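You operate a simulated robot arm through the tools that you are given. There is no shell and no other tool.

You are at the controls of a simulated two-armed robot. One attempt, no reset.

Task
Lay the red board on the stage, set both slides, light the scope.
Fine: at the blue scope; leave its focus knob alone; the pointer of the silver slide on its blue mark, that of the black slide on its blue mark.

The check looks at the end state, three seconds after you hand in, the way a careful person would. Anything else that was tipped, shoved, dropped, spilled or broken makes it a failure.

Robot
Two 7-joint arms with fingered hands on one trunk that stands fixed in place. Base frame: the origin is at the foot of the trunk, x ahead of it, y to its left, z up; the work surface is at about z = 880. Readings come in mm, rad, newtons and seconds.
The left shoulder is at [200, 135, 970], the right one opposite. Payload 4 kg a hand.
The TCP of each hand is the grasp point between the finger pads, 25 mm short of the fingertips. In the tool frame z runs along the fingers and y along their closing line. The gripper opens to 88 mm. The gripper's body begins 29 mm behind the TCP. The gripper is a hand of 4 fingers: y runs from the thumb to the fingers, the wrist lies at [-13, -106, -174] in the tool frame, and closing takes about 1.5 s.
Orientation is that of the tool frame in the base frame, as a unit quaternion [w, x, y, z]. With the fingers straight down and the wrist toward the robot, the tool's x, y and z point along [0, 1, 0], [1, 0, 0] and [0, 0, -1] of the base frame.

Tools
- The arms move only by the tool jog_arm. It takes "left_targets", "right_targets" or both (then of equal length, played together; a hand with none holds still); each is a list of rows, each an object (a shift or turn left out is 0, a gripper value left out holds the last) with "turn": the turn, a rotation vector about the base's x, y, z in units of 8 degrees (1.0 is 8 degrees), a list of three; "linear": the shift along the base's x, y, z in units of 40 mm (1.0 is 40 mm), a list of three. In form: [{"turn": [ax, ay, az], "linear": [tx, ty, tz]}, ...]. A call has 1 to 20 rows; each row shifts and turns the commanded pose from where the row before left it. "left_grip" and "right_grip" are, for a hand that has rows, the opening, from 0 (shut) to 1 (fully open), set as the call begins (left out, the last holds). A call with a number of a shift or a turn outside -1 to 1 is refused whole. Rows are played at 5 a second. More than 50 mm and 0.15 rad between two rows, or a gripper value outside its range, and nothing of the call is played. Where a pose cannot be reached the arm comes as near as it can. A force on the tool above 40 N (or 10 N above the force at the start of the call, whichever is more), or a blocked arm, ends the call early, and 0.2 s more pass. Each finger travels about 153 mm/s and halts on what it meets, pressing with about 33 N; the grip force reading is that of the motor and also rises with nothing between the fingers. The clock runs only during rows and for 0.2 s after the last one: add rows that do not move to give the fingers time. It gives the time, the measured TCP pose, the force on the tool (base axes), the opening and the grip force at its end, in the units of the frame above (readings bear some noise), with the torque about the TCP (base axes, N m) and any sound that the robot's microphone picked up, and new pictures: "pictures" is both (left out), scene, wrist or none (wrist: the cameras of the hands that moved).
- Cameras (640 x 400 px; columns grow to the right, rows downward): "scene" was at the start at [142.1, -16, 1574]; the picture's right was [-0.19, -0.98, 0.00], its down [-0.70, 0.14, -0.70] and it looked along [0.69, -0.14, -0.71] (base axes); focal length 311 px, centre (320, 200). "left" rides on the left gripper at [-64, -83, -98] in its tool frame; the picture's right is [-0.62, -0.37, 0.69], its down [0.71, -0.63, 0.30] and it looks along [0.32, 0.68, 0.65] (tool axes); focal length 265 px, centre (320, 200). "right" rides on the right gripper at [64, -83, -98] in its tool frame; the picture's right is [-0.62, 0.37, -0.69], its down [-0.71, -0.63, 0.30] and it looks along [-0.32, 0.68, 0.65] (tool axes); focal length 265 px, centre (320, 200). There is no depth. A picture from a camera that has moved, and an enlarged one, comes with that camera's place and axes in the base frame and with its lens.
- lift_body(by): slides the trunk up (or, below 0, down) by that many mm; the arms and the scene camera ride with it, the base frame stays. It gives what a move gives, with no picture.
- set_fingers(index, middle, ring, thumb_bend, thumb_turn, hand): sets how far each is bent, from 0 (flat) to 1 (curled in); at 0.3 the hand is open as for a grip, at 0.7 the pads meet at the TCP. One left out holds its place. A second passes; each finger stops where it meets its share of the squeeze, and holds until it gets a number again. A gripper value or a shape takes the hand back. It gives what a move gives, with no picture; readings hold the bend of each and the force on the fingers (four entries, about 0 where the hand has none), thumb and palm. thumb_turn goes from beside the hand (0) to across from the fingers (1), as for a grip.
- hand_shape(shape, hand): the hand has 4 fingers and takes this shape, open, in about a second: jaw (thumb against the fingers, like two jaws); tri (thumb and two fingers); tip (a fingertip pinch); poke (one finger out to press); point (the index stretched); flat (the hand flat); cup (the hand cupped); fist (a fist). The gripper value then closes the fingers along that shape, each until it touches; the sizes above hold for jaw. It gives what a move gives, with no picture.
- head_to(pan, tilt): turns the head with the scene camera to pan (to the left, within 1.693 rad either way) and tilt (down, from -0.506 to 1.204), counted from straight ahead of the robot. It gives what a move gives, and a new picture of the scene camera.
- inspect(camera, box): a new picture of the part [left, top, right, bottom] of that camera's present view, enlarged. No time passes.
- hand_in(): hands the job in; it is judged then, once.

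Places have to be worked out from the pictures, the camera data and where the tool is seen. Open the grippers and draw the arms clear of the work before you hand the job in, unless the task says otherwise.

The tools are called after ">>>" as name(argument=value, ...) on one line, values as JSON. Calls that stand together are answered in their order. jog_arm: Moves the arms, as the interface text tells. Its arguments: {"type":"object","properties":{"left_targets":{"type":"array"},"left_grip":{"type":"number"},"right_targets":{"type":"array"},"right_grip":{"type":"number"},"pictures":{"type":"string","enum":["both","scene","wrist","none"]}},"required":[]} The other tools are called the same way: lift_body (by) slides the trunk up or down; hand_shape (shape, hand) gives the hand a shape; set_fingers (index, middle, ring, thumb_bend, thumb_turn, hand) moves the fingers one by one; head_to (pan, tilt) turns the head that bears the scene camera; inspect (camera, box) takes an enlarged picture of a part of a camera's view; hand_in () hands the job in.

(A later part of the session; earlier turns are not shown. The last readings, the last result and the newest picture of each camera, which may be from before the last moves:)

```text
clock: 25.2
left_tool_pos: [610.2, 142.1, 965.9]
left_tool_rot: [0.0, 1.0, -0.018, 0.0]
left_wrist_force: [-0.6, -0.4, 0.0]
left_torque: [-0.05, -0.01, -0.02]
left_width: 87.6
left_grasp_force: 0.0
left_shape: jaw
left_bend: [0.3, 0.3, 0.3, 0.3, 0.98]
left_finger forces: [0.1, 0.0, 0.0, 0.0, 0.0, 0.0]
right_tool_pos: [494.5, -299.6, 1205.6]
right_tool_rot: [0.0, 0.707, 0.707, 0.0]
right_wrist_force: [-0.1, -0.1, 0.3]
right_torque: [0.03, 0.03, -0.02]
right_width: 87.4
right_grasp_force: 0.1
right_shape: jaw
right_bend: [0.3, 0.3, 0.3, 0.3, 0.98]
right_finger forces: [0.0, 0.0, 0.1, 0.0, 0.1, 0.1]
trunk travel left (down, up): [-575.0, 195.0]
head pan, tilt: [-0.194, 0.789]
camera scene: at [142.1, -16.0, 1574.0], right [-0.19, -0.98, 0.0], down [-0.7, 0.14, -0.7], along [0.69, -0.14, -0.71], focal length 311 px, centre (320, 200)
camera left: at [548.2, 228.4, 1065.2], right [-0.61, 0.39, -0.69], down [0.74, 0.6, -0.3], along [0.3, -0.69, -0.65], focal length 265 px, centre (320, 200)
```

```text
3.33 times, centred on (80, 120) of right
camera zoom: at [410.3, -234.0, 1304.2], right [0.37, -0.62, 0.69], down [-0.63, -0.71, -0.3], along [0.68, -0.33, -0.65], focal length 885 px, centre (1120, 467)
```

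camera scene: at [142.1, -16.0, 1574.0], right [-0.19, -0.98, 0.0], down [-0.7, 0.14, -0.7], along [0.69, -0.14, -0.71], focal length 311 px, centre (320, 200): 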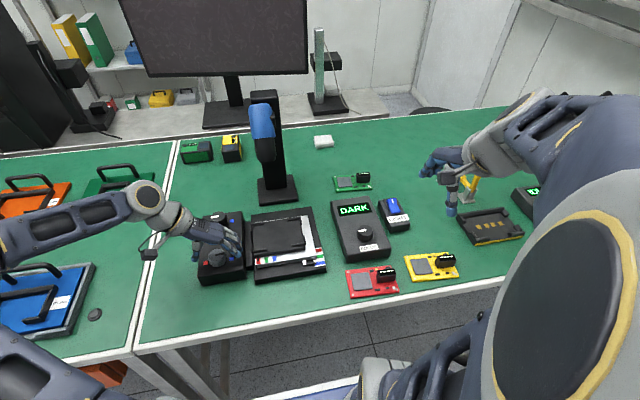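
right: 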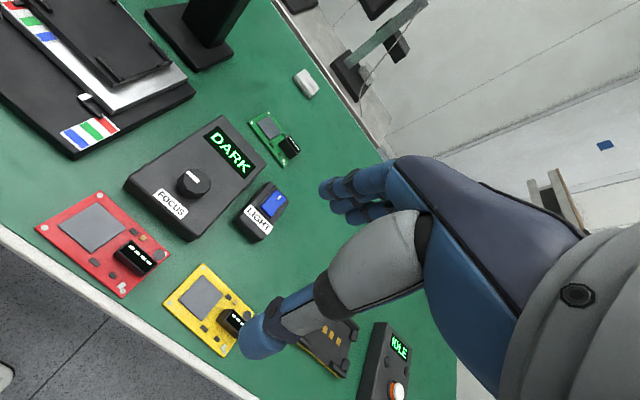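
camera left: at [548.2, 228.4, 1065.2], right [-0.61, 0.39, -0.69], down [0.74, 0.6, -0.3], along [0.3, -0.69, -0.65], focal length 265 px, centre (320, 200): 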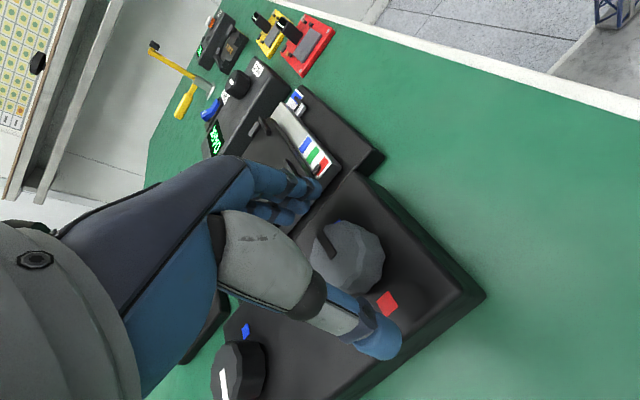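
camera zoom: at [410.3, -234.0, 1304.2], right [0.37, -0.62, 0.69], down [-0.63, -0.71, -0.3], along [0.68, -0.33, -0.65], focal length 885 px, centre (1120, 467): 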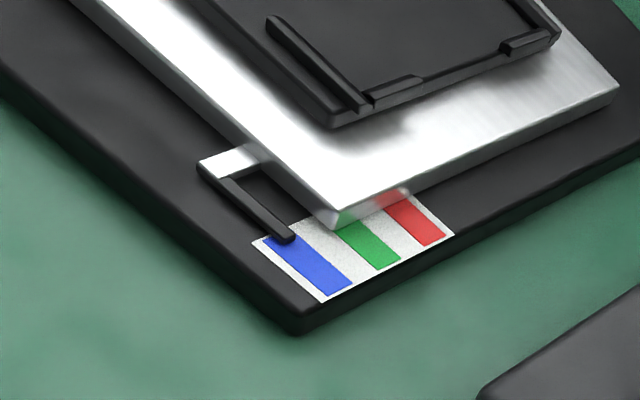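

The slide still reads close to blue; I'll check it more precisely once the hand is away. Next I'll raise the left hand, turn it back to yaw 0 and move above the black knob at (734,142).

>>> jog_arm(left_targets=[{"linear": [0, 0, 0.8]}, {"linear": [0, 0, 0.8]}, {"linear": [0, 0, 0.8]}, {"turn": [0, 0, 1], "linear": [0.28, 0, 0]}, {"turn": [0, 0, 1], "linear": [0.28, 0, 0]}, {"turn": [0, 0, 1], "linear": [0.28, 0, 0]}, {"turn": [0, 0, 1], "linear": [0.28, 0, 0]}, {"turn": [0, 0, 1], "linear": [0.28, 0, 0]}, {"turn": [0, 0, 1], "linear": [0.28, 0, 0]}, {"turn": [0, 0, 1], "linear": [0.28, 0, 0]}, {"turn": [0, 0, 1], "linear": [0.28, 0, 0]}, {"turn": [0, 0, 1], "linear": [0.28, 0, 0]}, {"turn": [0, 0, 1], "linear": [0.28, 0, 0]}, {"turn": [0, 0, 1], "linear": [0.28, 0, 0]}, {"turn": [0, 0, 0.5], "linear": [0.05, 0, 0]}, {"linear": [0, 0, 0]}], pictures="both")

>>> inspect(camera="scene", box=[190, 200, 250, 290])

>>> inspect(camera="scene", box=[295, 240, 335, 270])

```text
clock: 28.6
left_tool_pos: [734.9, 142.7, 1062.2]
left_tool_rot: [0.0, 0.707, 0.707, 0.0]
left_wrist_force: [-0.5, 0.4, -0.4]
left_torque: [0.01, 0.0, 0.0]
left_width: 87.7
left_grasp_force: 0.0
left_shape: jaw
left_bend: [0.3, 0.3, 0.3, 0.3, 0.98]
left_finger forces: [0.0, 0.0, 0.0, 0.0, 0.1, 0.1]
right_tool_pos: [494.0, -298.9, 1206.6]
right_tool_rot: [0.0, 0.708, 0.706, 0.0]
right_wrist_force: [0.0, 0.6, 0.0]
right_torque: [-0.02, 0.01, 0.0]
right_width: 87.6
right_grasp_force: 0.1
right_shape: jaw
right_bend: [0.3, 0.3, 0.3, 0.3, 0.98]
right_finger forces: [0.1, 0.1, 0.0, 0.0, 0.0, 0.1]
trunk travel left (down, up): [-575.0, 195.0]
head pan, tilt: [-0.194, 0.789]
camera scene: at [142.1, -16.0, 1574.0], right [-0.19, -0.98, 0.0], down [-0.7, 0.14, -0.7], along [0.69, -0.14, -0.71], focal length 311 px, centre (320, 200)
camera left: at [651.3, 77.9, 1161.4], right [-0.37, -0.62, -0.69], down [-0.63, 0.71, -0.3], along [0.68, 0.32, -0.65], focal length 265 px, centre (320, 200)
```

scene: 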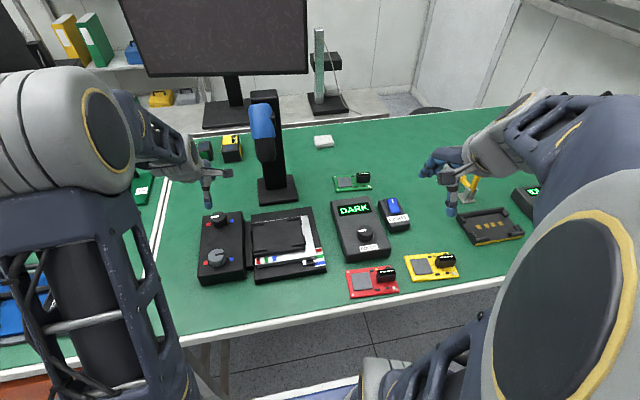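
left: 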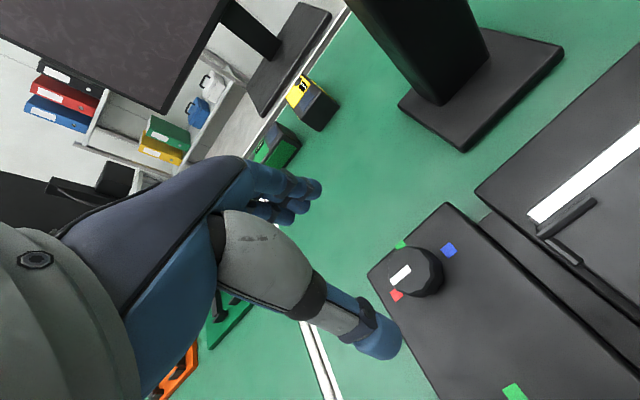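

```text
4.44 times, centred on (220, 245) of scene
camera zoom: at [142.1, -16.0, 1574.0], right [-0.19, -0.98, 0.0], down [-0.7, 0.14, -0.7], along [0.69, -0.14, -0.71], focal length 1384 px, centre (764, 0)
```

zoom: 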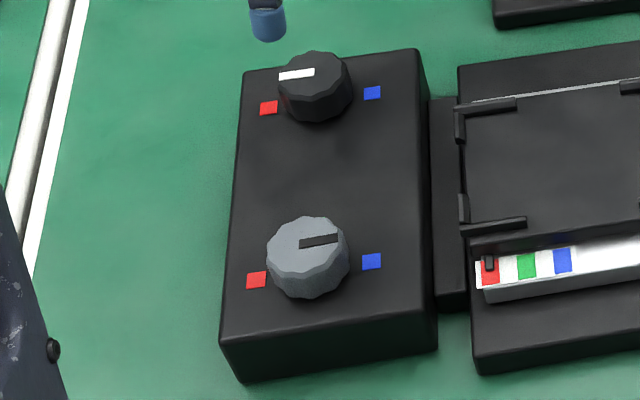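

```text
13.33 times, centred on (315, 255) of scene
camera zoom: at [142.1, -16.0, 1574.0], right [-0.19, -0.98, 0.0], down [-0.7, 0.14, -0.7], along [0.69, -0.14, -0.71], focal length 4152 px, centre (387, -533)
```

zoom: 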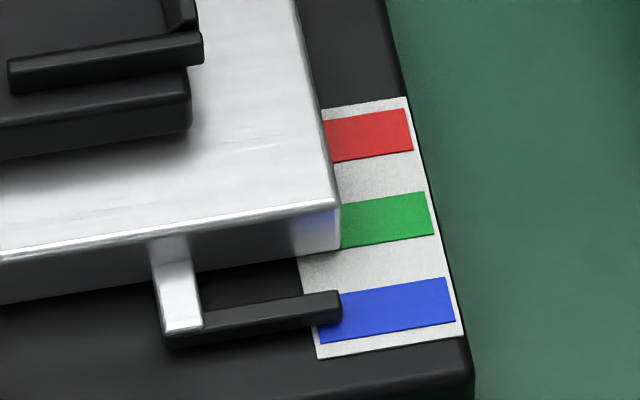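

The grey knob's line now points right at its blue mark. The black knob's centre works out at (734.6,142), right under the TCP, so I'll lower onto it.

>>> jog_arm(left_targets=[{"linear": [0, 0, -0.8]}, {"linear": [0, 0, -0.8]}, {"linear": [0, 0, -0.8]}, {"linear": [0, 0, 0]}], pictures="both")

```text
clock: 29.6
left_tool_pos: [734.6, 141.4, 965.4]
left_tool_rot: [0.0, 0.707, 0.707, 0.0]
left_wrist_force: [-0.3, 0.2, 0.8]
left_torque: [0.03, 0.0, -0.03]
left_width: 87.7
left_grasp_force: 0.0
left_shape: jaw
left_bend: [0.3, 0.3, 0.3, 0.3, 0.98]
left_finger forces: [0.0, 0.0, 0.0, 0.1, 0.0, 0.0]
right_tool_pos: [493.9, -298.8, 1205.6]
right_tool_rot: [0.0, 0.708, 0.706, 0.0]
right_wrist_force: [0.0, -0.2, 0.7]
right_torque: [-0.01, 0.02, 0.01]
right_width: 87.7
right_grasp_force: 0.1
right_shape: jaw
right_bend: [0.3, 0.3, 0.3, 0.3, 0.98]
right_finger forces: [0.0, 0.1, 0.1, 0.1, 0.0, 0.0]
trunk travel left (down, up): [-575.0, 195.0]
head pan, tilt: [-0.194, 0.789]
camera scene: at [142.1, -16.0, 1574.0], right [-0.19, -0.98, 0.0], down [-0.7, 0.14, -0.7], along [0.69, -0.14, -0.71], focal length 311 px, centre (320, 200)
camera left: at [651.9, 77.5, 1064.8], right [-0.37, -0.62, -0.69], down [-0.63, 0.71, -0.3], along [0.68, 0.32, -0.65], focal length 265 px, centre (320, 200)
```

scene: 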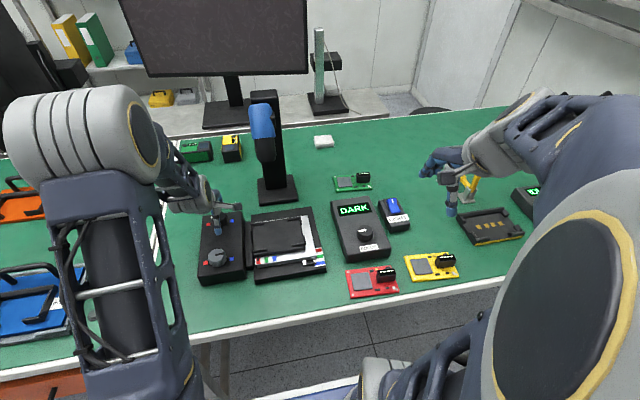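
left: 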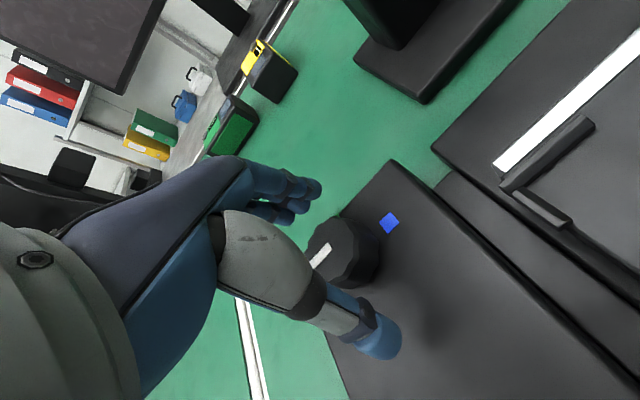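

The black knob is centred between the thumb and fingers. I'll grip it and turn 88° clockwise.

>>> jog_arm(left_targets=[{"linear": [0, 0, 0]}, {"linear": [0, 0, 0]}, {"linear": [0, 0, 0]}, {"linear": [0, 0, 0]}, {"linear": [0, 0, 0]}, {"linear": [0, 0, 0]}, {"linear": [0, 0, 0]}, {"turn": [0, 0, -1]}, {"turn": [0, 0, -1]}, {"turn": [0, 0, -1]}, {"turn": [0, 0, -1]}, {"turn": [0, 0, -1]}, {"turn": [0, 0, -1]}, {"turn": [0, 0, -1]}, {"turn": [0, 0, -1]}, {"turn": [0, 0, -1]}, {"turn": [0, 0, -1]}, {"turn": [0, 0, -1]}, {"linear": [0, 0, 0]}], left_grip=0, pictures="both")

>>> inspect(camera="scene", box=[180, 190, 340, 290])

```text
clock: 33.6
left_tool_pos: [735.5, 143.6, 966.4]
left_tool_rot: [0.0, 1.0, 0.016, 0.001]
left_wrist_force: [0.5, 16.3, 1.2]
left_torque: [0.43, 0.0, 0.04]
left_width: 32.3
left_grasp_force: 32.7
left_shape: jaw
left_bend: [0.74, 0.5, 0.52, 0.73, 0.99]
left_finger forces: [14.0, 7.4, 0.0, 0.0, 36.0, 0.1]
right_tool_pos: [492.9, -297.0, 1205.2]
right_tool_rot: [0.001, 0.707, 0.707, -0.001]
right_wrist_force: [-0.2, -0.2, 0.5]
right_torque: [0.02, -0.02, -0.01]
right_width: 87.9
right_grasp_force: 0.1
right_shape: jaw
right_bend: [0.3, 0.3, 0.3, 0.3, 0.98]
right_finger forces: [0.1, 0.0, 0.1, 0.1, 0.0, 0.0]
trunk travel left (down, up): [-575.0, 195.0]
head pan, tilt: [-0.194, 0.789]
camera scene: at [142.2, -15.4, 1574.0], right [-0.19, -0.98, 0.0], down [-0.7, 0.14, -0.7], along [0.69, -0.14, -0.71], focal length 311 px, centre (320, 200)
camera left: at [668.0, 225.0, 1065.0], right [-0.63, 0.35, -0.69], down [0.69, 0.65, -0.3], along [0.35, -0.67, -0.65], focal length 265 px, centre (320, 200)
```

scene: 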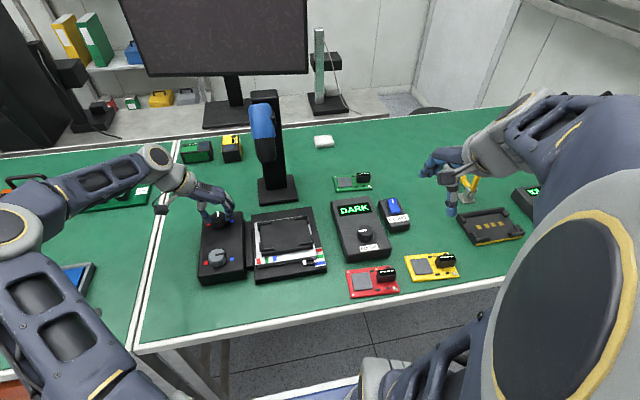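
left: 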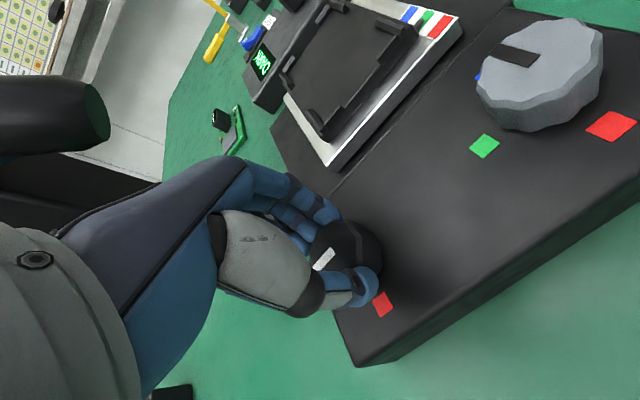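

```text
4.00 times, centred on (260, 240) of scene
camera zoom: at [142.2, -15.4, 1574.0], right [-0.19, -0.98, 0.0], down [-0.7, 0.14, -0.7], along [0.69, -0.14, -0.71], focal length 1246 px, centre (560, 40)
```

zoom: 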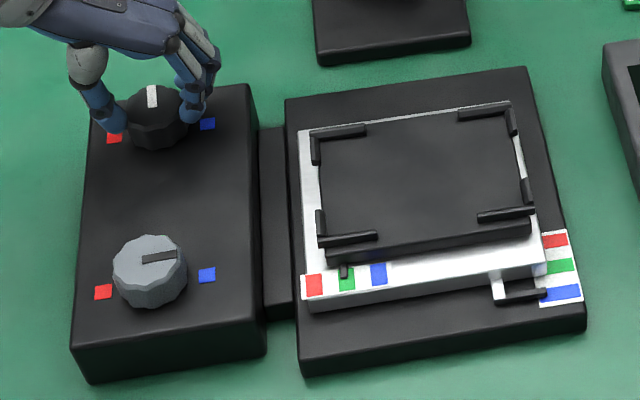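

The black slide follows its knob, and its pointer is at green after 88°. I'll release and return to yaw 0.

>>> jog_arm(left_targets=[{"linear": [0, 0, 0]}, {"linear": [0, 0, 0]}, {"linear": [0, 0, 0]}, {"linear": [0, 0, 0]}, {"linear": [0, 0, 0]}, {"turn": [0, 0, 1]}, {"turn": [0, 0, 1]}, {"turn": [0, 0, 1]}, {"turn": [0, 0, 1]}, {"turn": [0, 0, 1]}, {"turn": [0, 0, 1]}, {"turn": [0, 0, 1]}, {"turn": [0, 0, 1]}, {"turn": [0, 0, 1]}, {"turn": [0, 0, 1]}, {"turn": [0, 0, 1]}, {"linear": [0, 0, 0]}], left_grip=1, pictures="wrist")

>>> jog_arm(left_targets=[{"linear": [0, 0, 0]}, {"linear": [0, 0, 0]}, {"linear": [0, 0, 0]}, {"linear": [0, 0, 0]}, {"linear": [0, 0, 0]}, {"linear": [0, 0, 0]}, {"linear": [0, 0, 0]}, {"turn": [0, 0, -1]}, {"turn": [0, 0, -1]}, {"turn": [0, 0, -1]}, {"turn": [0, 0, -1]}, {"turn": [0, 0, -1]}, {"turn": [0, 0, -1]}, {"turn": [0, 0, -1]}, {"turn": [0, 0, -1]}, {"turn": [0, 0, -1]}, {"turn": [0, 0, -1]}, {"turn": [0, 0, -1]}, {"linear": [0, 0, 0]}], left_grip=0, pictures="both")

>>> inspect(camera="scene", box=[180, 190, 340, 290])

>>> inspect(camera="scene", box=[250, 245, 290, 275])

```text
clock: 37.2
left_tool_pos: [734.5, 143.0, 965.7]
left_tool_rot: [0.0, 0.707, 0.708, 0.0]
left_wrist_force: [-0.3, -0.6, -0.5]
left_torque: [0.04, 0.04, 0.0]
left_width: 87.5
left_grasp_force: 0.1
left_shape: jaw
left_bend: [0.3, 0.3, 0.3, 0.3, 0.98]
left_finger forces: [0.0, 0.1, 0.0, 0.0, 0.1, 0.0]
right_tool_pos: [492.8, -298.3, 1205.6]
right_tool_rot: [0.0, 0.708, 0.706, 0.0]
right_wrist_force: [-0.5, 0.9, -0.3]
right_torque: [-0.01, -0.02, 0.04]
right_width: 87.6
right_grasp_force: 0.1
right_shape: jaw
right_bend: [0.3, 0.3, 0.3, 0.3, 0.98]
right_finger forces: [0.0, 0.0, 0.1, 0.0, 0.0, 0.0]
trunk travel left (down, up): [-575.0, 195.0]
head pan, tilt: [-0.194, 0.789]
camera left: at [651.3, 78.8, 1064.4], right [-0.37, -0.62, -0.69], down [-0.63, 0.71, -0.3], along [0.68, 0.33, -0.65], focal length 265 px, centre (320, 200)
```

left: 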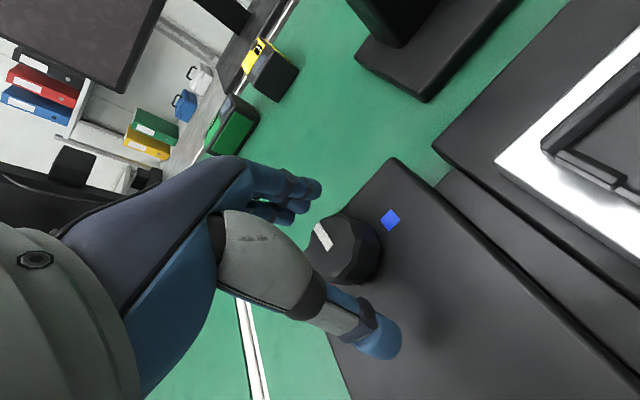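

```text
clock: 41.2
left_tool_pos: [735.3, 144.6, 965.8]
left_tool_rot: [-0.001, 1.0, 0.017, 0.001]
left_wrist_force: [5.1, 18.1, -4.5]
left_torque: [0.46, -0.06, 0.08]
left_width: 31.1
left_grasp_force: 33.3
left_shape: jaw
left_bend: [0.74, 0.5, 0.49, 0.72, 1.0]
left_finger forces: [11.1, 6.6, 0.1, 0.0, 38.0, 0.0]
right_tool_pos: [494.5, -298.2, 1205.2]
right_tool_rot: [0.0, 0.708, 0.706, -0.001]
right_wrist_force: [0.1, -0.2, -0.9]
right_torque: [0.03, 0.0, 0.02]
right_width: 87.6
right_grasp_force: 0.0
right_shape: jaw
right_bend: [0.3, 0.3, 0.3, 0.3, 0.98]
right_finger forces: [0.0, 0.0, 0.0, 0.0, 0.0, 0.1]
trunk travel left (down, up): [-575.0, 195.0]
head pan, tilt: [-0.194, 0.789]
camera scene: at [142.5, -15.3, 1573.9], right [-0.19, -0.98, 0.0], down [-0.7, 0.14, -0.7], along [0.69, -0.14, -0.71], focal length 311 px, centre (320, 200)
camera left: at [668.0, 225.3, 1064.8], right [-0.63, 0.35, -0.69], down [0.69, 0.65, -0.3], along [0.35, -0.67, -0.65], focal length 265 px, centre (320, 200)
```

scene: 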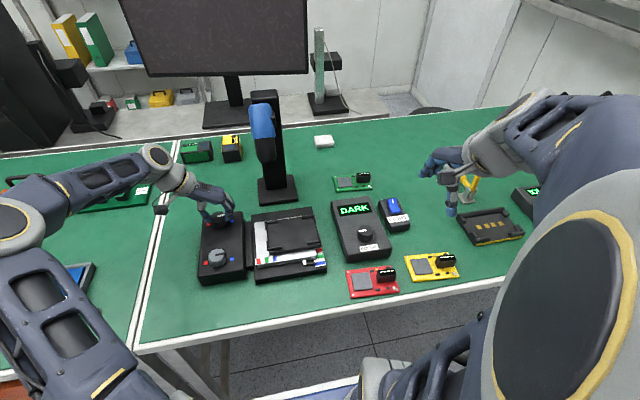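
left: 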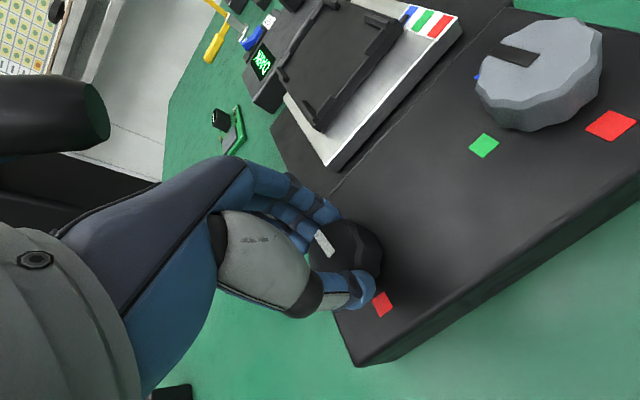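

```text
4.00 times, centred on (260, 240) of scene
camera zoom: at [142.5, -15.3, 1573.9], right [-0.19, -0.98, 0.0], down [-0.7, 0.14, -0.7], along [0.69, -0.14, -0.71], focal length 1246 px, centre (560, 40)
```

zoom: 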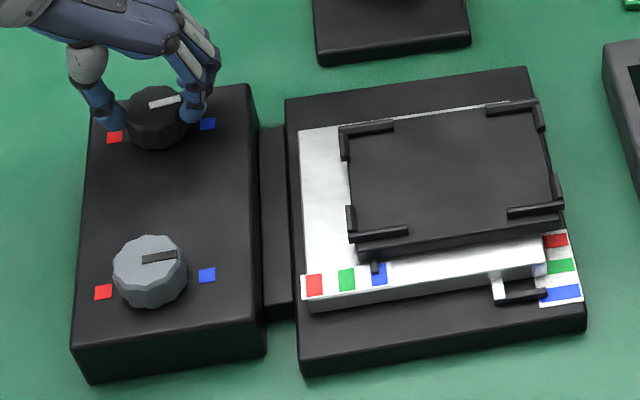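

```text
13.33 times, centred on (270, 260) of scene
camera zoom: at [142.5, -15.3, 1573.9], right [-0.19, -0.98, 0.0], down [-0.7, 0.14, -0.7], along [0.69, -0.14, -0.71], focal length 4152 px, centre (987, -600)
```

zoom: 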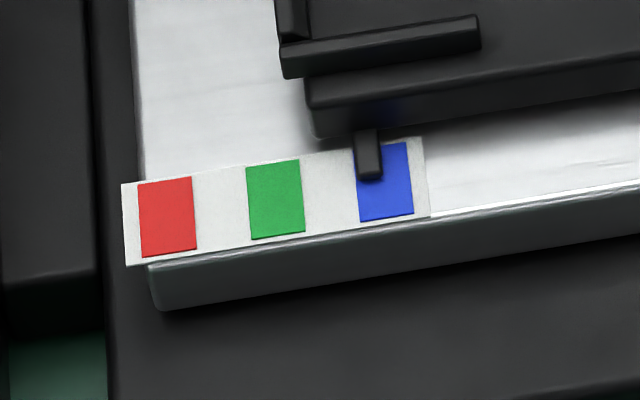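

The black pointer is about 2.8 mm short of the middle of blue, which is roughly 12° of knob. I'll turn 12° more and check.

>>> jog_arm(left_targets=[{"turn": [0, 0, -0.75]}, {"turn": [0, 0, -0.75]}, {"linear": [0, 0, 0]}, {"linear": [0, 0, 0]}], pictures="scene")

>>> inspect(camera="scene", box=[250, 245, 290, 275])

```text
clock: 42.2
left_tool_pos: [735.6, 144.2, 965.0]
left_tool_rot: [0.001, 0.996, -0.087, 0.0]
left_wrist_force: [8.7, 19.0, -3.9]
left_torque: [0.47, -0.21, 0.1]
left_width: 30.9
left_grasp_force: 33.5
left_shape: jaw
left_bend: [0.75, 0.5, 0.49, 0.72, 1.0]
left_finger forces: [10.5, 6.2, 0.1, 0.0, 38.1, 0.0]
right_tool_pos: [494.9, -297.5, 1205.2]
right_tool_rot: [0.0, 0.708, 0.706, -0.001]
right_wrist_force: [0.2, -0.2, 0.4]
right_torque: [0.02, -0.01, 0.03]
right_width: 87.5
right_grasp_force: 0.1
right_shape: jaw
right_bend: [0.3, 0.3, 0.3, 0.3, 0.98]
right_finger forces: [0.1, 0.0, 0.0, 0.0, 0.0, 0.0]
trunk travel left (down, up): [-575.0, 195.0]
head pan, tilt: [-0.194, 0.789]
camera scene: at [142.6, -15.3, 1573.9], right [-0.19, -0.98, 0.0], down [-0.7, 0.14, -0.7], along [0.69, -0.14, -0.71], focal length 311 px, centre (320, 200)
```

scene: 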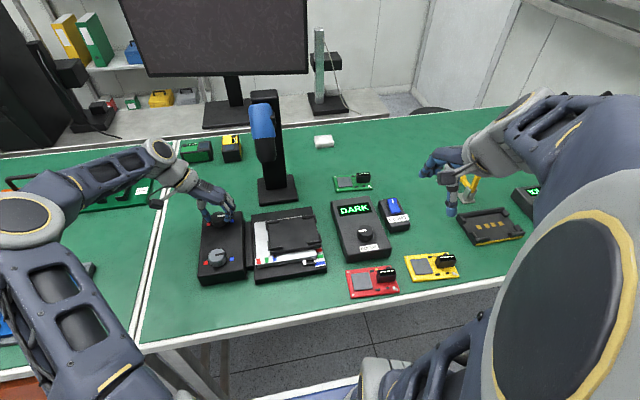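

```text
13.33 times, centred on (270, 260) of scene
camera zoom: at [142.6, -15.3, 1573.9], right [-0.19, -0.98, 0.0], down [-0.7, 0.14, -0.7], along [0.69, -0.14, -0.71], focal length 4152 px, centre (987, -600)
```

zoom: 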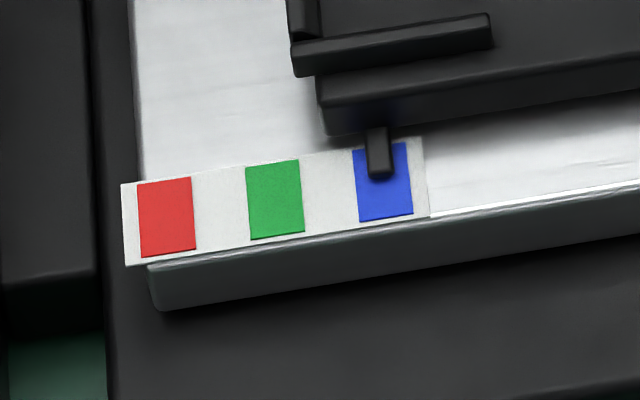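

The pointer is now about 0.5 mm left of the centre of blue. I'll turn 3° more, then open and verify.

>>> jog_arm(left_targets=[{"turn": [0, 0, -0.45]}, {"linear": [0, 0, 0]}, {"linear": [0, 0, 0]}], pictures="none")

>>> jog_arm(left_targets=[{"linear": [0, 0, 0]}, {"linear": [0, 0, 0]}, {"linear": [0, 0, 0]}, {"linear": [0, 0, 0]}, {"linear": [0, 0, 0]}], left_grip=1, pictures="none")

>>> inspect(camera="scene", box=[250, 245, 290, 275])

>>> inspect(camera="scene", box=[295, 240, 335, 270])

```text
clock: 43.0
left_tool_pos: [734.8, 143.6, 965.4]
left_tool_rot: [0.0, 0.993, -0.119, 0.0]
left_wrist_force: [9.3, 18.9, -1.2]
left_torque: [0.47, -0.2, 0.15]
left_width: 30.3
left_grasp_force: 32.5
left_shape: jaw
left_bend: [0.75, 0.51, 0.49, 0.72, 0.99]
left_finger forces: [10.6, 6.5, 0.0, 0.0, 37.4, 0.1]
right_tool_pos: [492.9, -298.4, 1206.1]
right_tool_rot: [-0.001, 0.708, 0.706, -0.001]
right_wrist_force: [0.8, 0.2, -0.5]
right_torque: [0.0, -0.02, 0.03]
right_width: 87.7
right_grasp_force: 0.1
right_shape: jaw
right_bend: [0.3, 0.3, 0.3, 0.3, 0.98]
right_finger forces: [0.0, 0.0, 0.1, 0.0, 0.1, 0.0]
trunk travel left (down, up): [-575.0, 195.0]
head pan, tilt: [-0.194, 0.789]
```

```text
clock: 44.2
left_tool_pos: [735.0, 143.5, 967.1]
left_tool_rot: [0.0, 0.993, -0.12, 0.001]
left_wrist_force: [0.6, -0.5, -1.1]
left_torque: [0.04, -0.03, -0.02]
left_width: 87.4
left_grasp_force: 0.1
left_shape: jaw
left_bend: [0.3, 0.3, 0.3, 0.3, 0.98]
left_finger forces: [0.0, 0.0, 0.0, 0.0, 0.1, 0.0]
right_tool_pos: [493.7, -299.0, 1205.5]
right_tool_rot: [-0.001, 0.708, 0.707, 0.0]
right_wrist_force: [0.1, 0.3, -0.1]
right_torque: [-0.02, 0.0, 0.01]
right_width: 87.3
right_grasp_force: 0.0
right_shape: jaw
right_bend: [0.3, 0.3, 0.3, 0.3, 0.98]
right_finger forces: [0.0, 0.0, 0.0, 0.0, 0.0, 0.0]
trunk travel left (down, up): [-575.0, 195.0]
head pan, tilt: [-0.194, 0.789]
```

```text
13.33 times, centred on (270, 260) of scene
camera zoom: at [142.2, -16.0, 1574.0], right [-0.19, -0.98, 0.0], down [-0.7, 0.14, -0.7], along [0.69, -0.14, -0.71], focal length 4152 px, centre (987, -600)
```

zoom: 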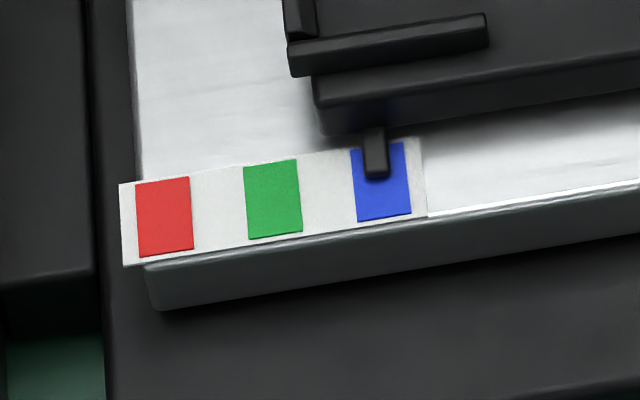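

```text
13.33 times, centred on (315, 255) of scene
camera zoom: at [142.2, -16.0, 1574.0], right [-0.19, -0.98, 0.0], down [-0.7, 0.14, -0.7], along [0.69, -0.14, -0.71], focal length 4152 px, centre (387, -533)
```

zoom: 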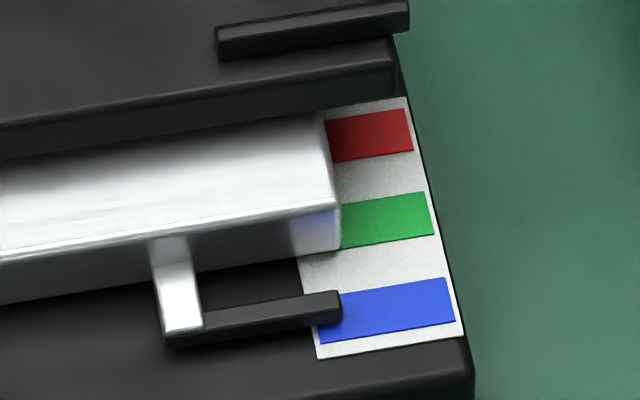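

Both pointers sit within their blue marks. I'll check with the right wrist camera from another angle, to judge parallax before moving on.

>>> inspect(camera="right", box=[40, 95, 100, 140])

>>> inspect(camera="right", box=[0, 40, 80, 100])

```text
8.89 times, centred on (70, 118) of right
camera zoom: at [410.3, -234.0, 1304.1], right [0.37, -0.62, 0.69], down [-0.63, -0.71, -0.3], along [0.68, -0.33, -0.65], focal length 2359 px, centre (2542, 933)
```

zoom: 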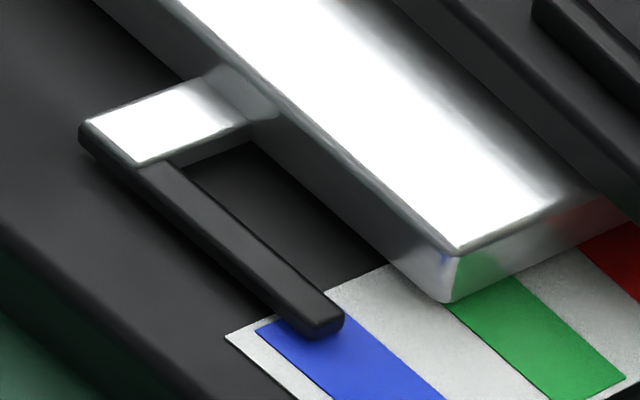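

```text
6.67 times, centred on (40, 70) of right
camera zoom: at [410.3, -234.0, 1304.1], right [0.37, -0.62, 0.69], down [-0.63, -0.71, -0.3], along [0.68, -0.33, -0.65], focal length 1769 px, centre (2187, 1067)
```

zoom: 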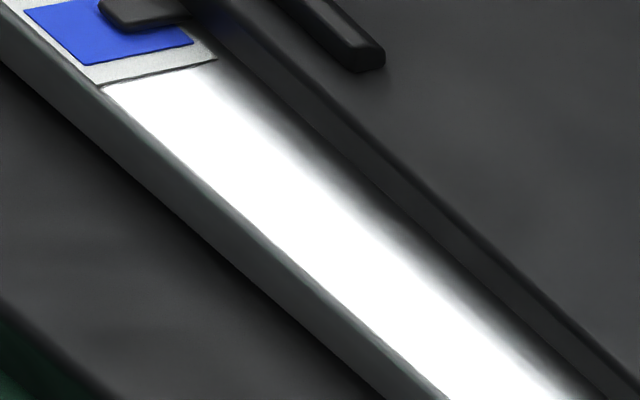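

By both views the silver pointer is within about 1 mm of the centre of blue. I'll measure the grey knob's line angle to see whether it falls short.

>>> inspect(camera="scene", box=[198, 243, 238, 273])

>>> inspect(camera="scene", box=[302, 244, 330, 266])

```text
13.33 times, centred on (218, 258) of scene
camera zoom: at [142.2, -16.0, 1574.0], right [-0.19, -0.98, 0.0], down [-0.7, 0.14, -0.7], along [0.69, -0.14, -0.71], focal length 4152 px, centre (1680, -573)
```

zoom: 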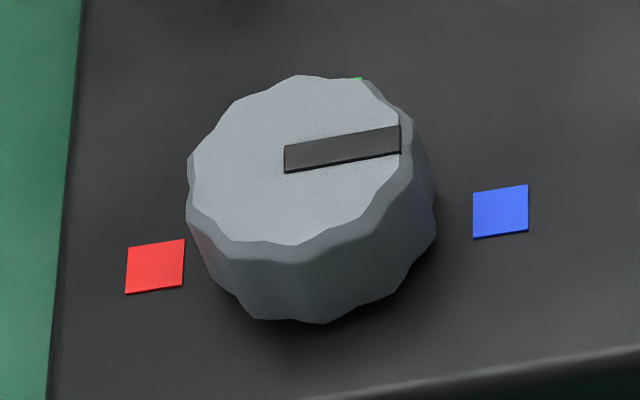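

```text
16.00 times, centred on (316, 255) of scene
camera zoom: at [142.2, -16.0, 1574.0], right [-0.19, -0.98, 0.0], down [-0.7, 0.14, -0.7], along [0.69, -0.14, -0.71], focal length 4983 px, centre (384, -680)
```

zoom: 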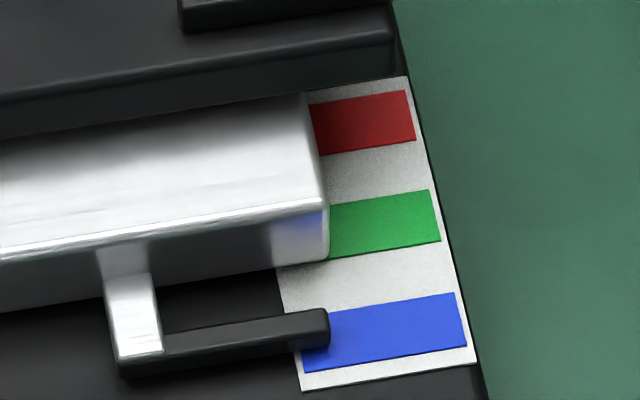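

The grey knob's line is within about 1° of its blue mark, so the silver slide is fine. I'll raise the left hand straight up from the black knob and check that one the same way.

>>> jog_arm(left_targets=[{"linear": [0, 0, 0.8]}, {"linear": [0, 0, 0.8]}, {"linear": [0, 0, 0.9]}, {"linear": [0, 0, 0]}], pictures="both")

>>> inspect(camera="scene", box=[200, 205, 240, 235])

>>> inspect(camera="scene", box=[250, 245, 290, 275])

```text
clock: 45.2
left_tool_pos: [735.1, 141.9, 1067.6]
left_tool_rot: [0.0, 0.993, -0.12, -0.001]
left_wrist_force: [-0.1, 0.8, 0.4]
left_torque: [0.01, 0.01, 0.01]
left_width: 87.6
left_grasp_force: 0.0
left_shape: jaw
left_bend: [0.3, 0.3, 0.3, 0.3, 0.98]
left_finger forces: [0.1, 0.0, 0.0, 0.0, 0.0, 0.1]
right_tool_pos: [493.8, -298.1, 1205.5]
right_tool_rot: [0.0, 0.708, 0.706, 0.0]
right_wrist_force: [-0.1, -0.5, -0.5]
right_torque: [0.01, -0.01, -0.02]
right_width: 87.5
right_grasp_force: 0.1
right_shape: jaw
right_bend: [0.3, 0.3, 0.3, 0.3, 0.98]
right_finger forces: [0.0, 0.0, 0.0, 0.0, 0.0, 0.0]
trunk travel left (down, up): [-575.0, 195.0]
head pan, tilt: [-0.194, 0.789]
camera scene: at [142.2, -15.9, 1573.9], right [-0.19, -0.98, 0.0], down [-0.7, 0.14, -0.7], along [0.69, -0.14, -0.71], focal length 311 px, centre (320, 200)
camera left: at [693.6, 238.8, 1166.1], right [-0.52, 0.5, -0.69], down [0.84, 0.44, -0.31], along [0.15, -0.74, -0.65], focal length 265 px, centre (320, 200)
```

scene: 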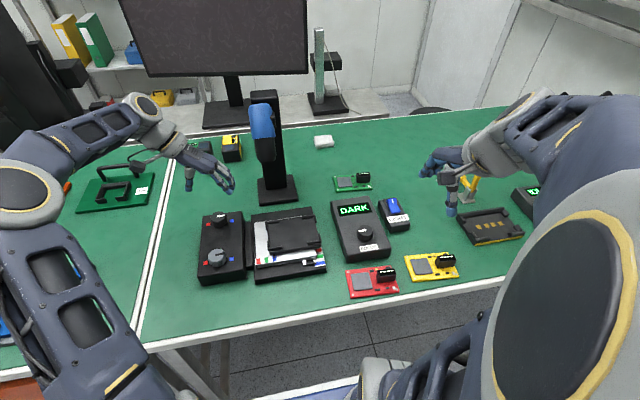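
left: 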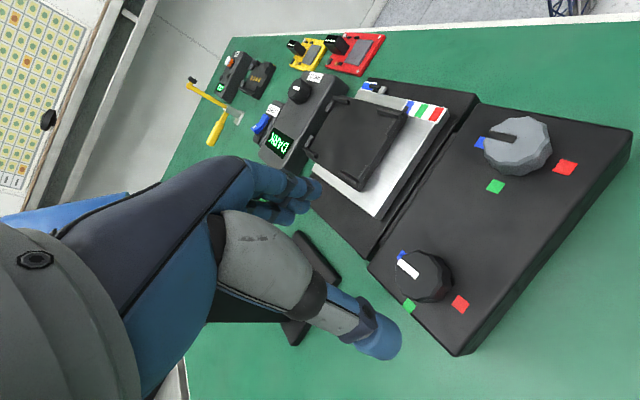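

```text
13.33 times, centred on (220, 220) of scene
camera zoom: at [142.2, -15.9, 1573.9], right [-0.19, -0.98, 0.0], down [-0.7, 0.14, -0.7], along [0.69, -0.14, -0.71], focal length 4152 px, centre (1653, -67)
```

zoom: 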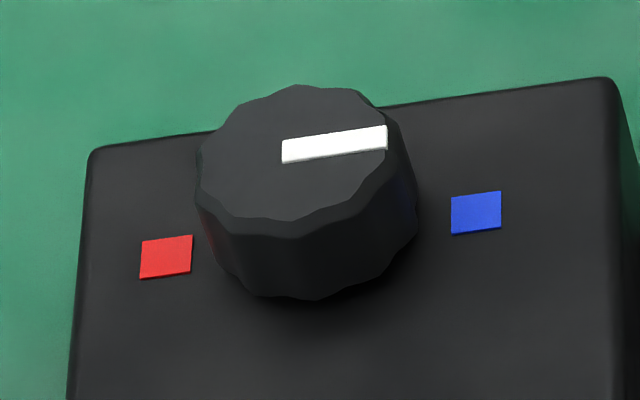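

```text
13.33 times, centred on (270, 260) of scene
camera zoom: at [142.2, -15.9, 1573.9], right [-0.19, -0.98, 0.0], down [-0.7, 0.14, -0.7], along [0.69, -0.14, -0.71], focal length 4152 px, centre (987, -600)
```

zoom: 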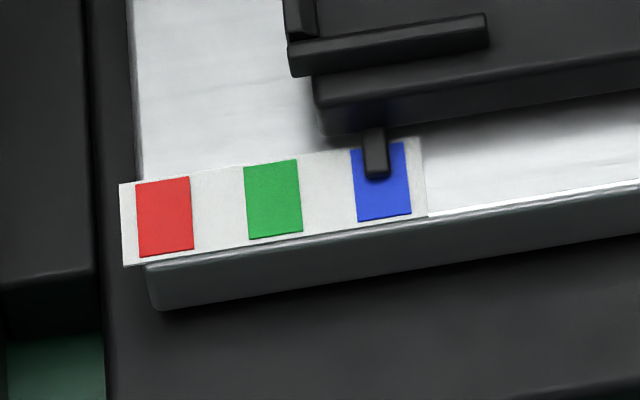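

Both knobs read on blue and both slide pointers sit on their blue marks. I'll retract the left hand up and to the left with yaw back to 0. In the same call I'll bring the right hand above the red board's connector block, at about (514,-255), to see if it can reach that close in.

>>> jog_arm(left_targets=[{"turn": [0, 0, 1], "linear": [-0.1, 0.17, 0.5]}, {"turn": [0, 0, 1], "linear": [-0.1, 0.17, 0.5]}, {"turn": [0, 0, 1], "linear": [-0.2, 0.17, 0.5]}, {"turn": [0, 0, 1], "linear": [-0.2, 0.17, 0.5]}, {"turn": [0, 0, 1], "linear": [-0.2, 0.17, 0.5]}, {"turn": [0, 0, 1], "linear": [-0.25, 0.17, 0.5]}, {"turn": [0, 0, 1], "linear": [-0.25, 0.17, 0.2]}, {"turn": [0, 0, 1], "linear": [-0.25, 0.17, 0]}, {"turn": [0, 0, 1], "linear": [-0.25, 0.17, 0]}, {"turn": [0, 0, 1], "linear": [-0.25, 0.17, 0]}, {"turn": [0, 0, 1], "linear": [-0.25, 0.17, 0]}, {"turn": [0, 0, 1], "linear": [-0.25, 0.17, 0]}, {"turn": [0, 0, 0.7], "linear": [-0.2, 0.17, 0]}, {"linear": [0, 0, 0]}], right_targets=[{"turn": [0, 0, -0.036], "linear": [0.0385, 0.0846, -0.394]}, {"turn": [0, 0, -0.036], "linear": [0.0385, 0.0846, -0.394]}, {"turn": [0, 0, -0.036], "linear": [0.0385, 0.0846, -0.394]}, {"turn": [0, 0, -0.036], "linear": [0.0385, 0.0846, -0.394]}, {"turn": [0, 0, -0.036], "linear": [0.0385, 0.0846, -0.394]}, {"turn": [0, 0, -0.036], "linear": [0.0385, 0.0846, -0.394]}, {"turn": [0, 0, -0.036], "linear": [0.0385, 0.0846, -0.394]}, {"turn": [0, 0, -0.036], "linear": [0.0385, 0.0846, -0.394]}, {"turn": [0, 0, -0.036], "linear": [0.0385, 0.0846, -0.394]}, {"turn": [0, 0, -0.036], "linear": [0.0385, 0.0846, -0.394]}, {"turn": [0, 0, -0.036], "linear": [0.0385, 0.0846, -0.394]}, {"turn": [0, 0, -0.036], "linear": [0.0385, 0.0846, -0.394]}, {"turn": [0, 0, -0.036], "linear": [0.0385, 0.0846, -0.394]}, {"linear": [0, 0, 0]}], left_grip=1, right_grip=1, pictures="both")

```text
clock: 48.2
left_tool_pos: [625.0, 230.5, 1192.0]
left_tool_rot: [0.0, 0.719, 0.695, -0.001]
left_wrist_force: [-0.6, 0.1, 0.2]
left_torque: [0.02, 0.03, 0.0]
left_width: 87.6
left_grasp_force: 0.0
left_shape: jaw
left_bend: [0.3, 0.3, 0.3, 0.3, 0.98]
left_finger forces: [0.0, 0.1, 0.0, 0.0, 0.0, 0.1]
right_tool_pos: [530.0, -265.8, 1007.2]
right_tool_rot: [-0.001, 0.731, 0.683, -0.001]
right_wrist_force: [0.2, 0.3, -0.9]
right_torque: [-0.03, 0.02, 0.02]
right_width: 87.6
right_grasp_force: 0.1
right_shape: jaw
right_bend: [0.3, 0.3, 0.3, 0.3, 0.98]
right_finger forces: [0.0, 0.0, 0.0, 0.0, 0.1, 0.0]
right hand out of reach, approached as far as the arm can: row 10, 11, 12, 13
trunk travel left (down, up): [-575.0, 195.0]
head pan, tilt: [-0.194, 0.789]
camera scene: at [142.1, -16.0, 1574.0], right [-0.19, -0.98, 0.0], down [-0.7, 0.14, -0.7], along [0.69, -0.14, -0.71], focal length 311 px, centre (320, 200)
camera right: at [450.8, -195.7, 1105.6], right [0.33, -0.64, 0.69], down [-0.68, -0.67, -0.3], along [0.66, -0.37, -0.66], focal length 265 px, centre (320, 200)
camera left: at [539.4, 169.1, 1291.7], right [-0.39, -0.61, -0.69], down [-0.6, 0.74, -0.3], along [0.69, 0.3, -0.65], focal length 265 px, centre (320, 200)
```

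scene: 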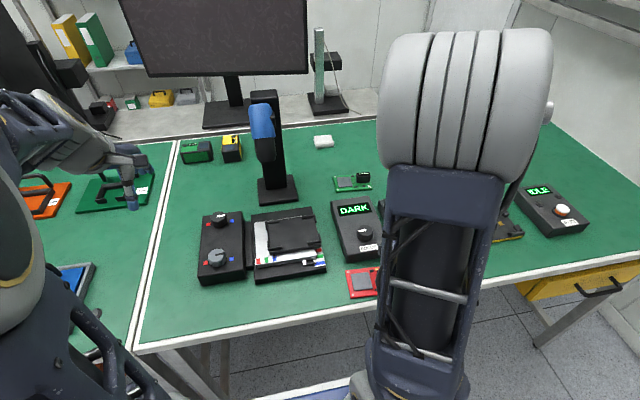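
right: 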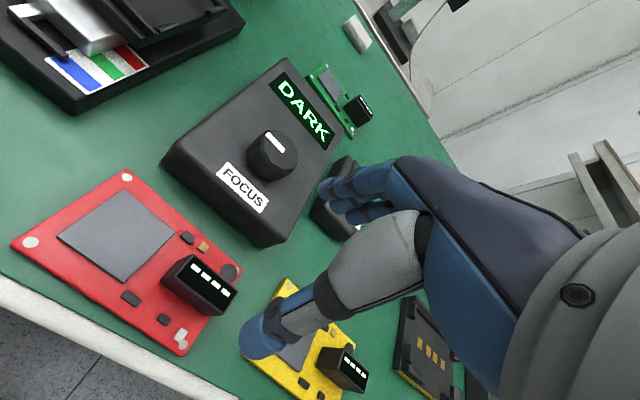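
left: 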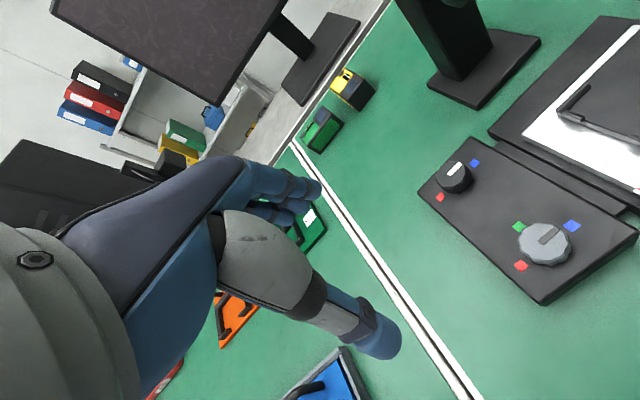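

At yaw -4° the spot is out of reach, since the wrist would be too close to the trunk. I'll turn the right hand so its wrist lies to the right (yaw about 86°), which lets it grip the block along its length. I'll keep the hand high while turning.

>>> jog_arm(right_targets=[{"linear": [0.5, 0, 0.9]}, {"turn": [0, 0, 1]}, {"turn": [0, 0, 1]}, {"turn": [0, 0, 1]}, {"turn": [0, 0, 1]}, {"turn": [0, 0, 1]}, {"turn": [0, 0, 1]}, {"turn": [0, 0, 1]}, {"turn": [0, 0, 1]}, {"turn": [0, 0, 1]}, {"turn": [0, 0, 1], "linear": [-0.25, 0, 0]}, {"turn": [0, 0, 1], "linear": [-0.25, 0, 0]}, {"turn": [0, 0, 0.25]}, {"linear": [0, 0, 0]}], pictures="both")

```text
clock: 51.2
left_tool_pos: [626.3, 230.0, 1192.0]
left_tool_rot: [0.0, 0.72, 0.694, 0.0]
left_wrist_force: [0.5, -0.6, 0.0]
left_torque: [0.01, 0.01, 0.0]
left_width: 87.7
left_grasp_force: 0.0
left_shape: jaw
left_bend: [0.3, 0.3, 0.3, 0.3, 0.98]
left_finger forces: [0.0, 0.0, 0.1, 0.0, 0.1, 0.0]
right_tool_pos: [529.0, -264.8, 1042.1]
right_tool_rot: [0.0, 0.033, 0.999, 0.001]
right_wrist_force: [0.6, 0.7, 0.3]
right_torque: [0.0, 0.0, 0.0]
right_width: 87.9
right_grasp_force: 0.0
right_shape: jaw
right_bend: [0.3, 0.3, 0.3, 0.3, 0.98]
right_finger forces: [0.0, 0.0, 0.1, 0.1, 0.0, 0.0]
trunk travel left (down, up): [-575.0, 195.0]
head pan, tilt: [-0.194, 0.789]
camera scene: at [142.1, -16.0, 1574.0], right [-0.19, -0.98, 0.0], down [-0.7, 0.14, -0.7], along [0.69, -0.14, -0.71], focal length 311 px, centre (320, 200)
camera right: at [459.4, -343.5, 1141.2], right [0.64, 0.33, 0.69], down [0.67, -0.68, -0.3], along [0.37, 0.66, -0.65], focal length 265 px, centre (320, 200)
```

scene: 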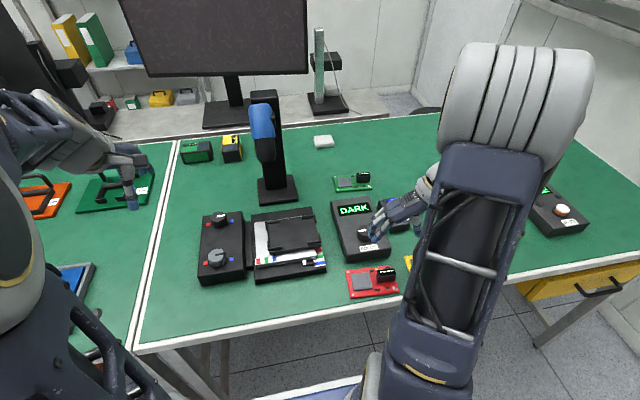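
right: 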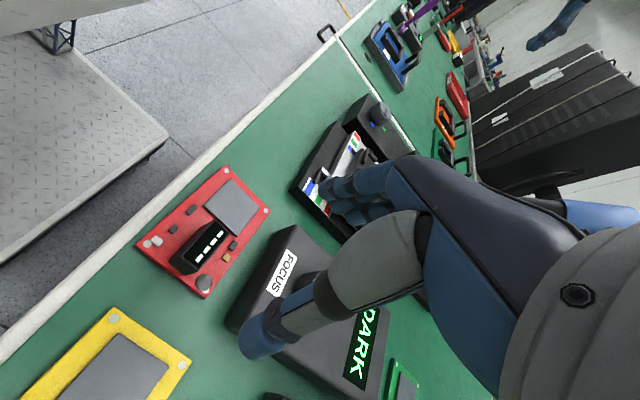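

The hand is now at yaw 86° with the TCP at (529,-265,1042). I'll zoom in with the right wrist camera to locate the block and the board edges precisely.

>>> inspect(camera="right", box=[125, 155, 285, 305])

>>> inspect(camera="scene", box=[335, 255, 415, 305])

```text
2.67 times, centred on (205, 230) of right
camera zoom: at [459.4, -343.5, 1141.2], right [0.64, 0.33, 0.69], down [0.67, -0.68, -0.3], along [0.37, 0.66, -0.65], focal length 708 px, centre (627, 120)
```

zoom: 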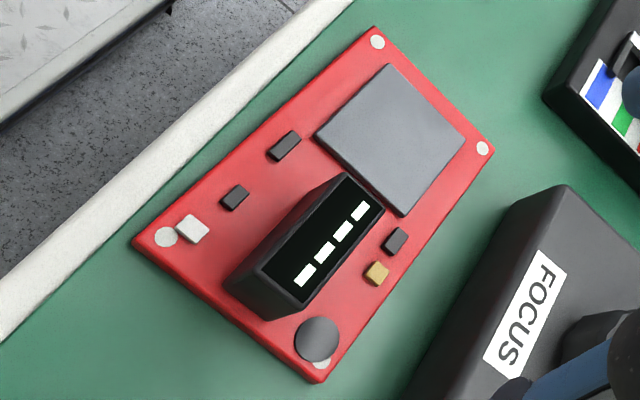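

```text
8.00 times, centred on (375, 280) of scene
camera zoom: at [142.1, -16.0, 1574.0], right [-0.19, -0.98, 0.0], down [-0.7, 0.14, -0.7], along [0.69, -0.14, -0.71], focal length 2491 px, centre (-120, -440)
```

zoom: 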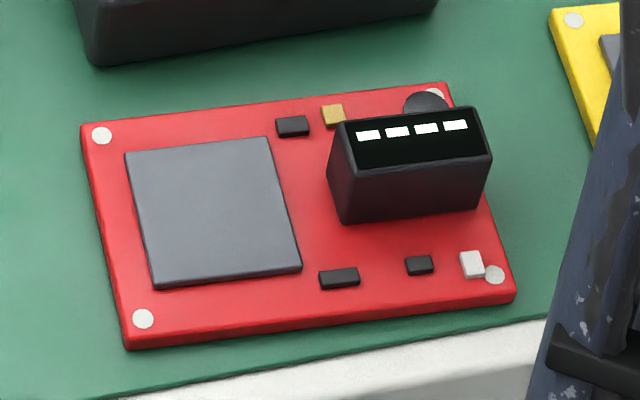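

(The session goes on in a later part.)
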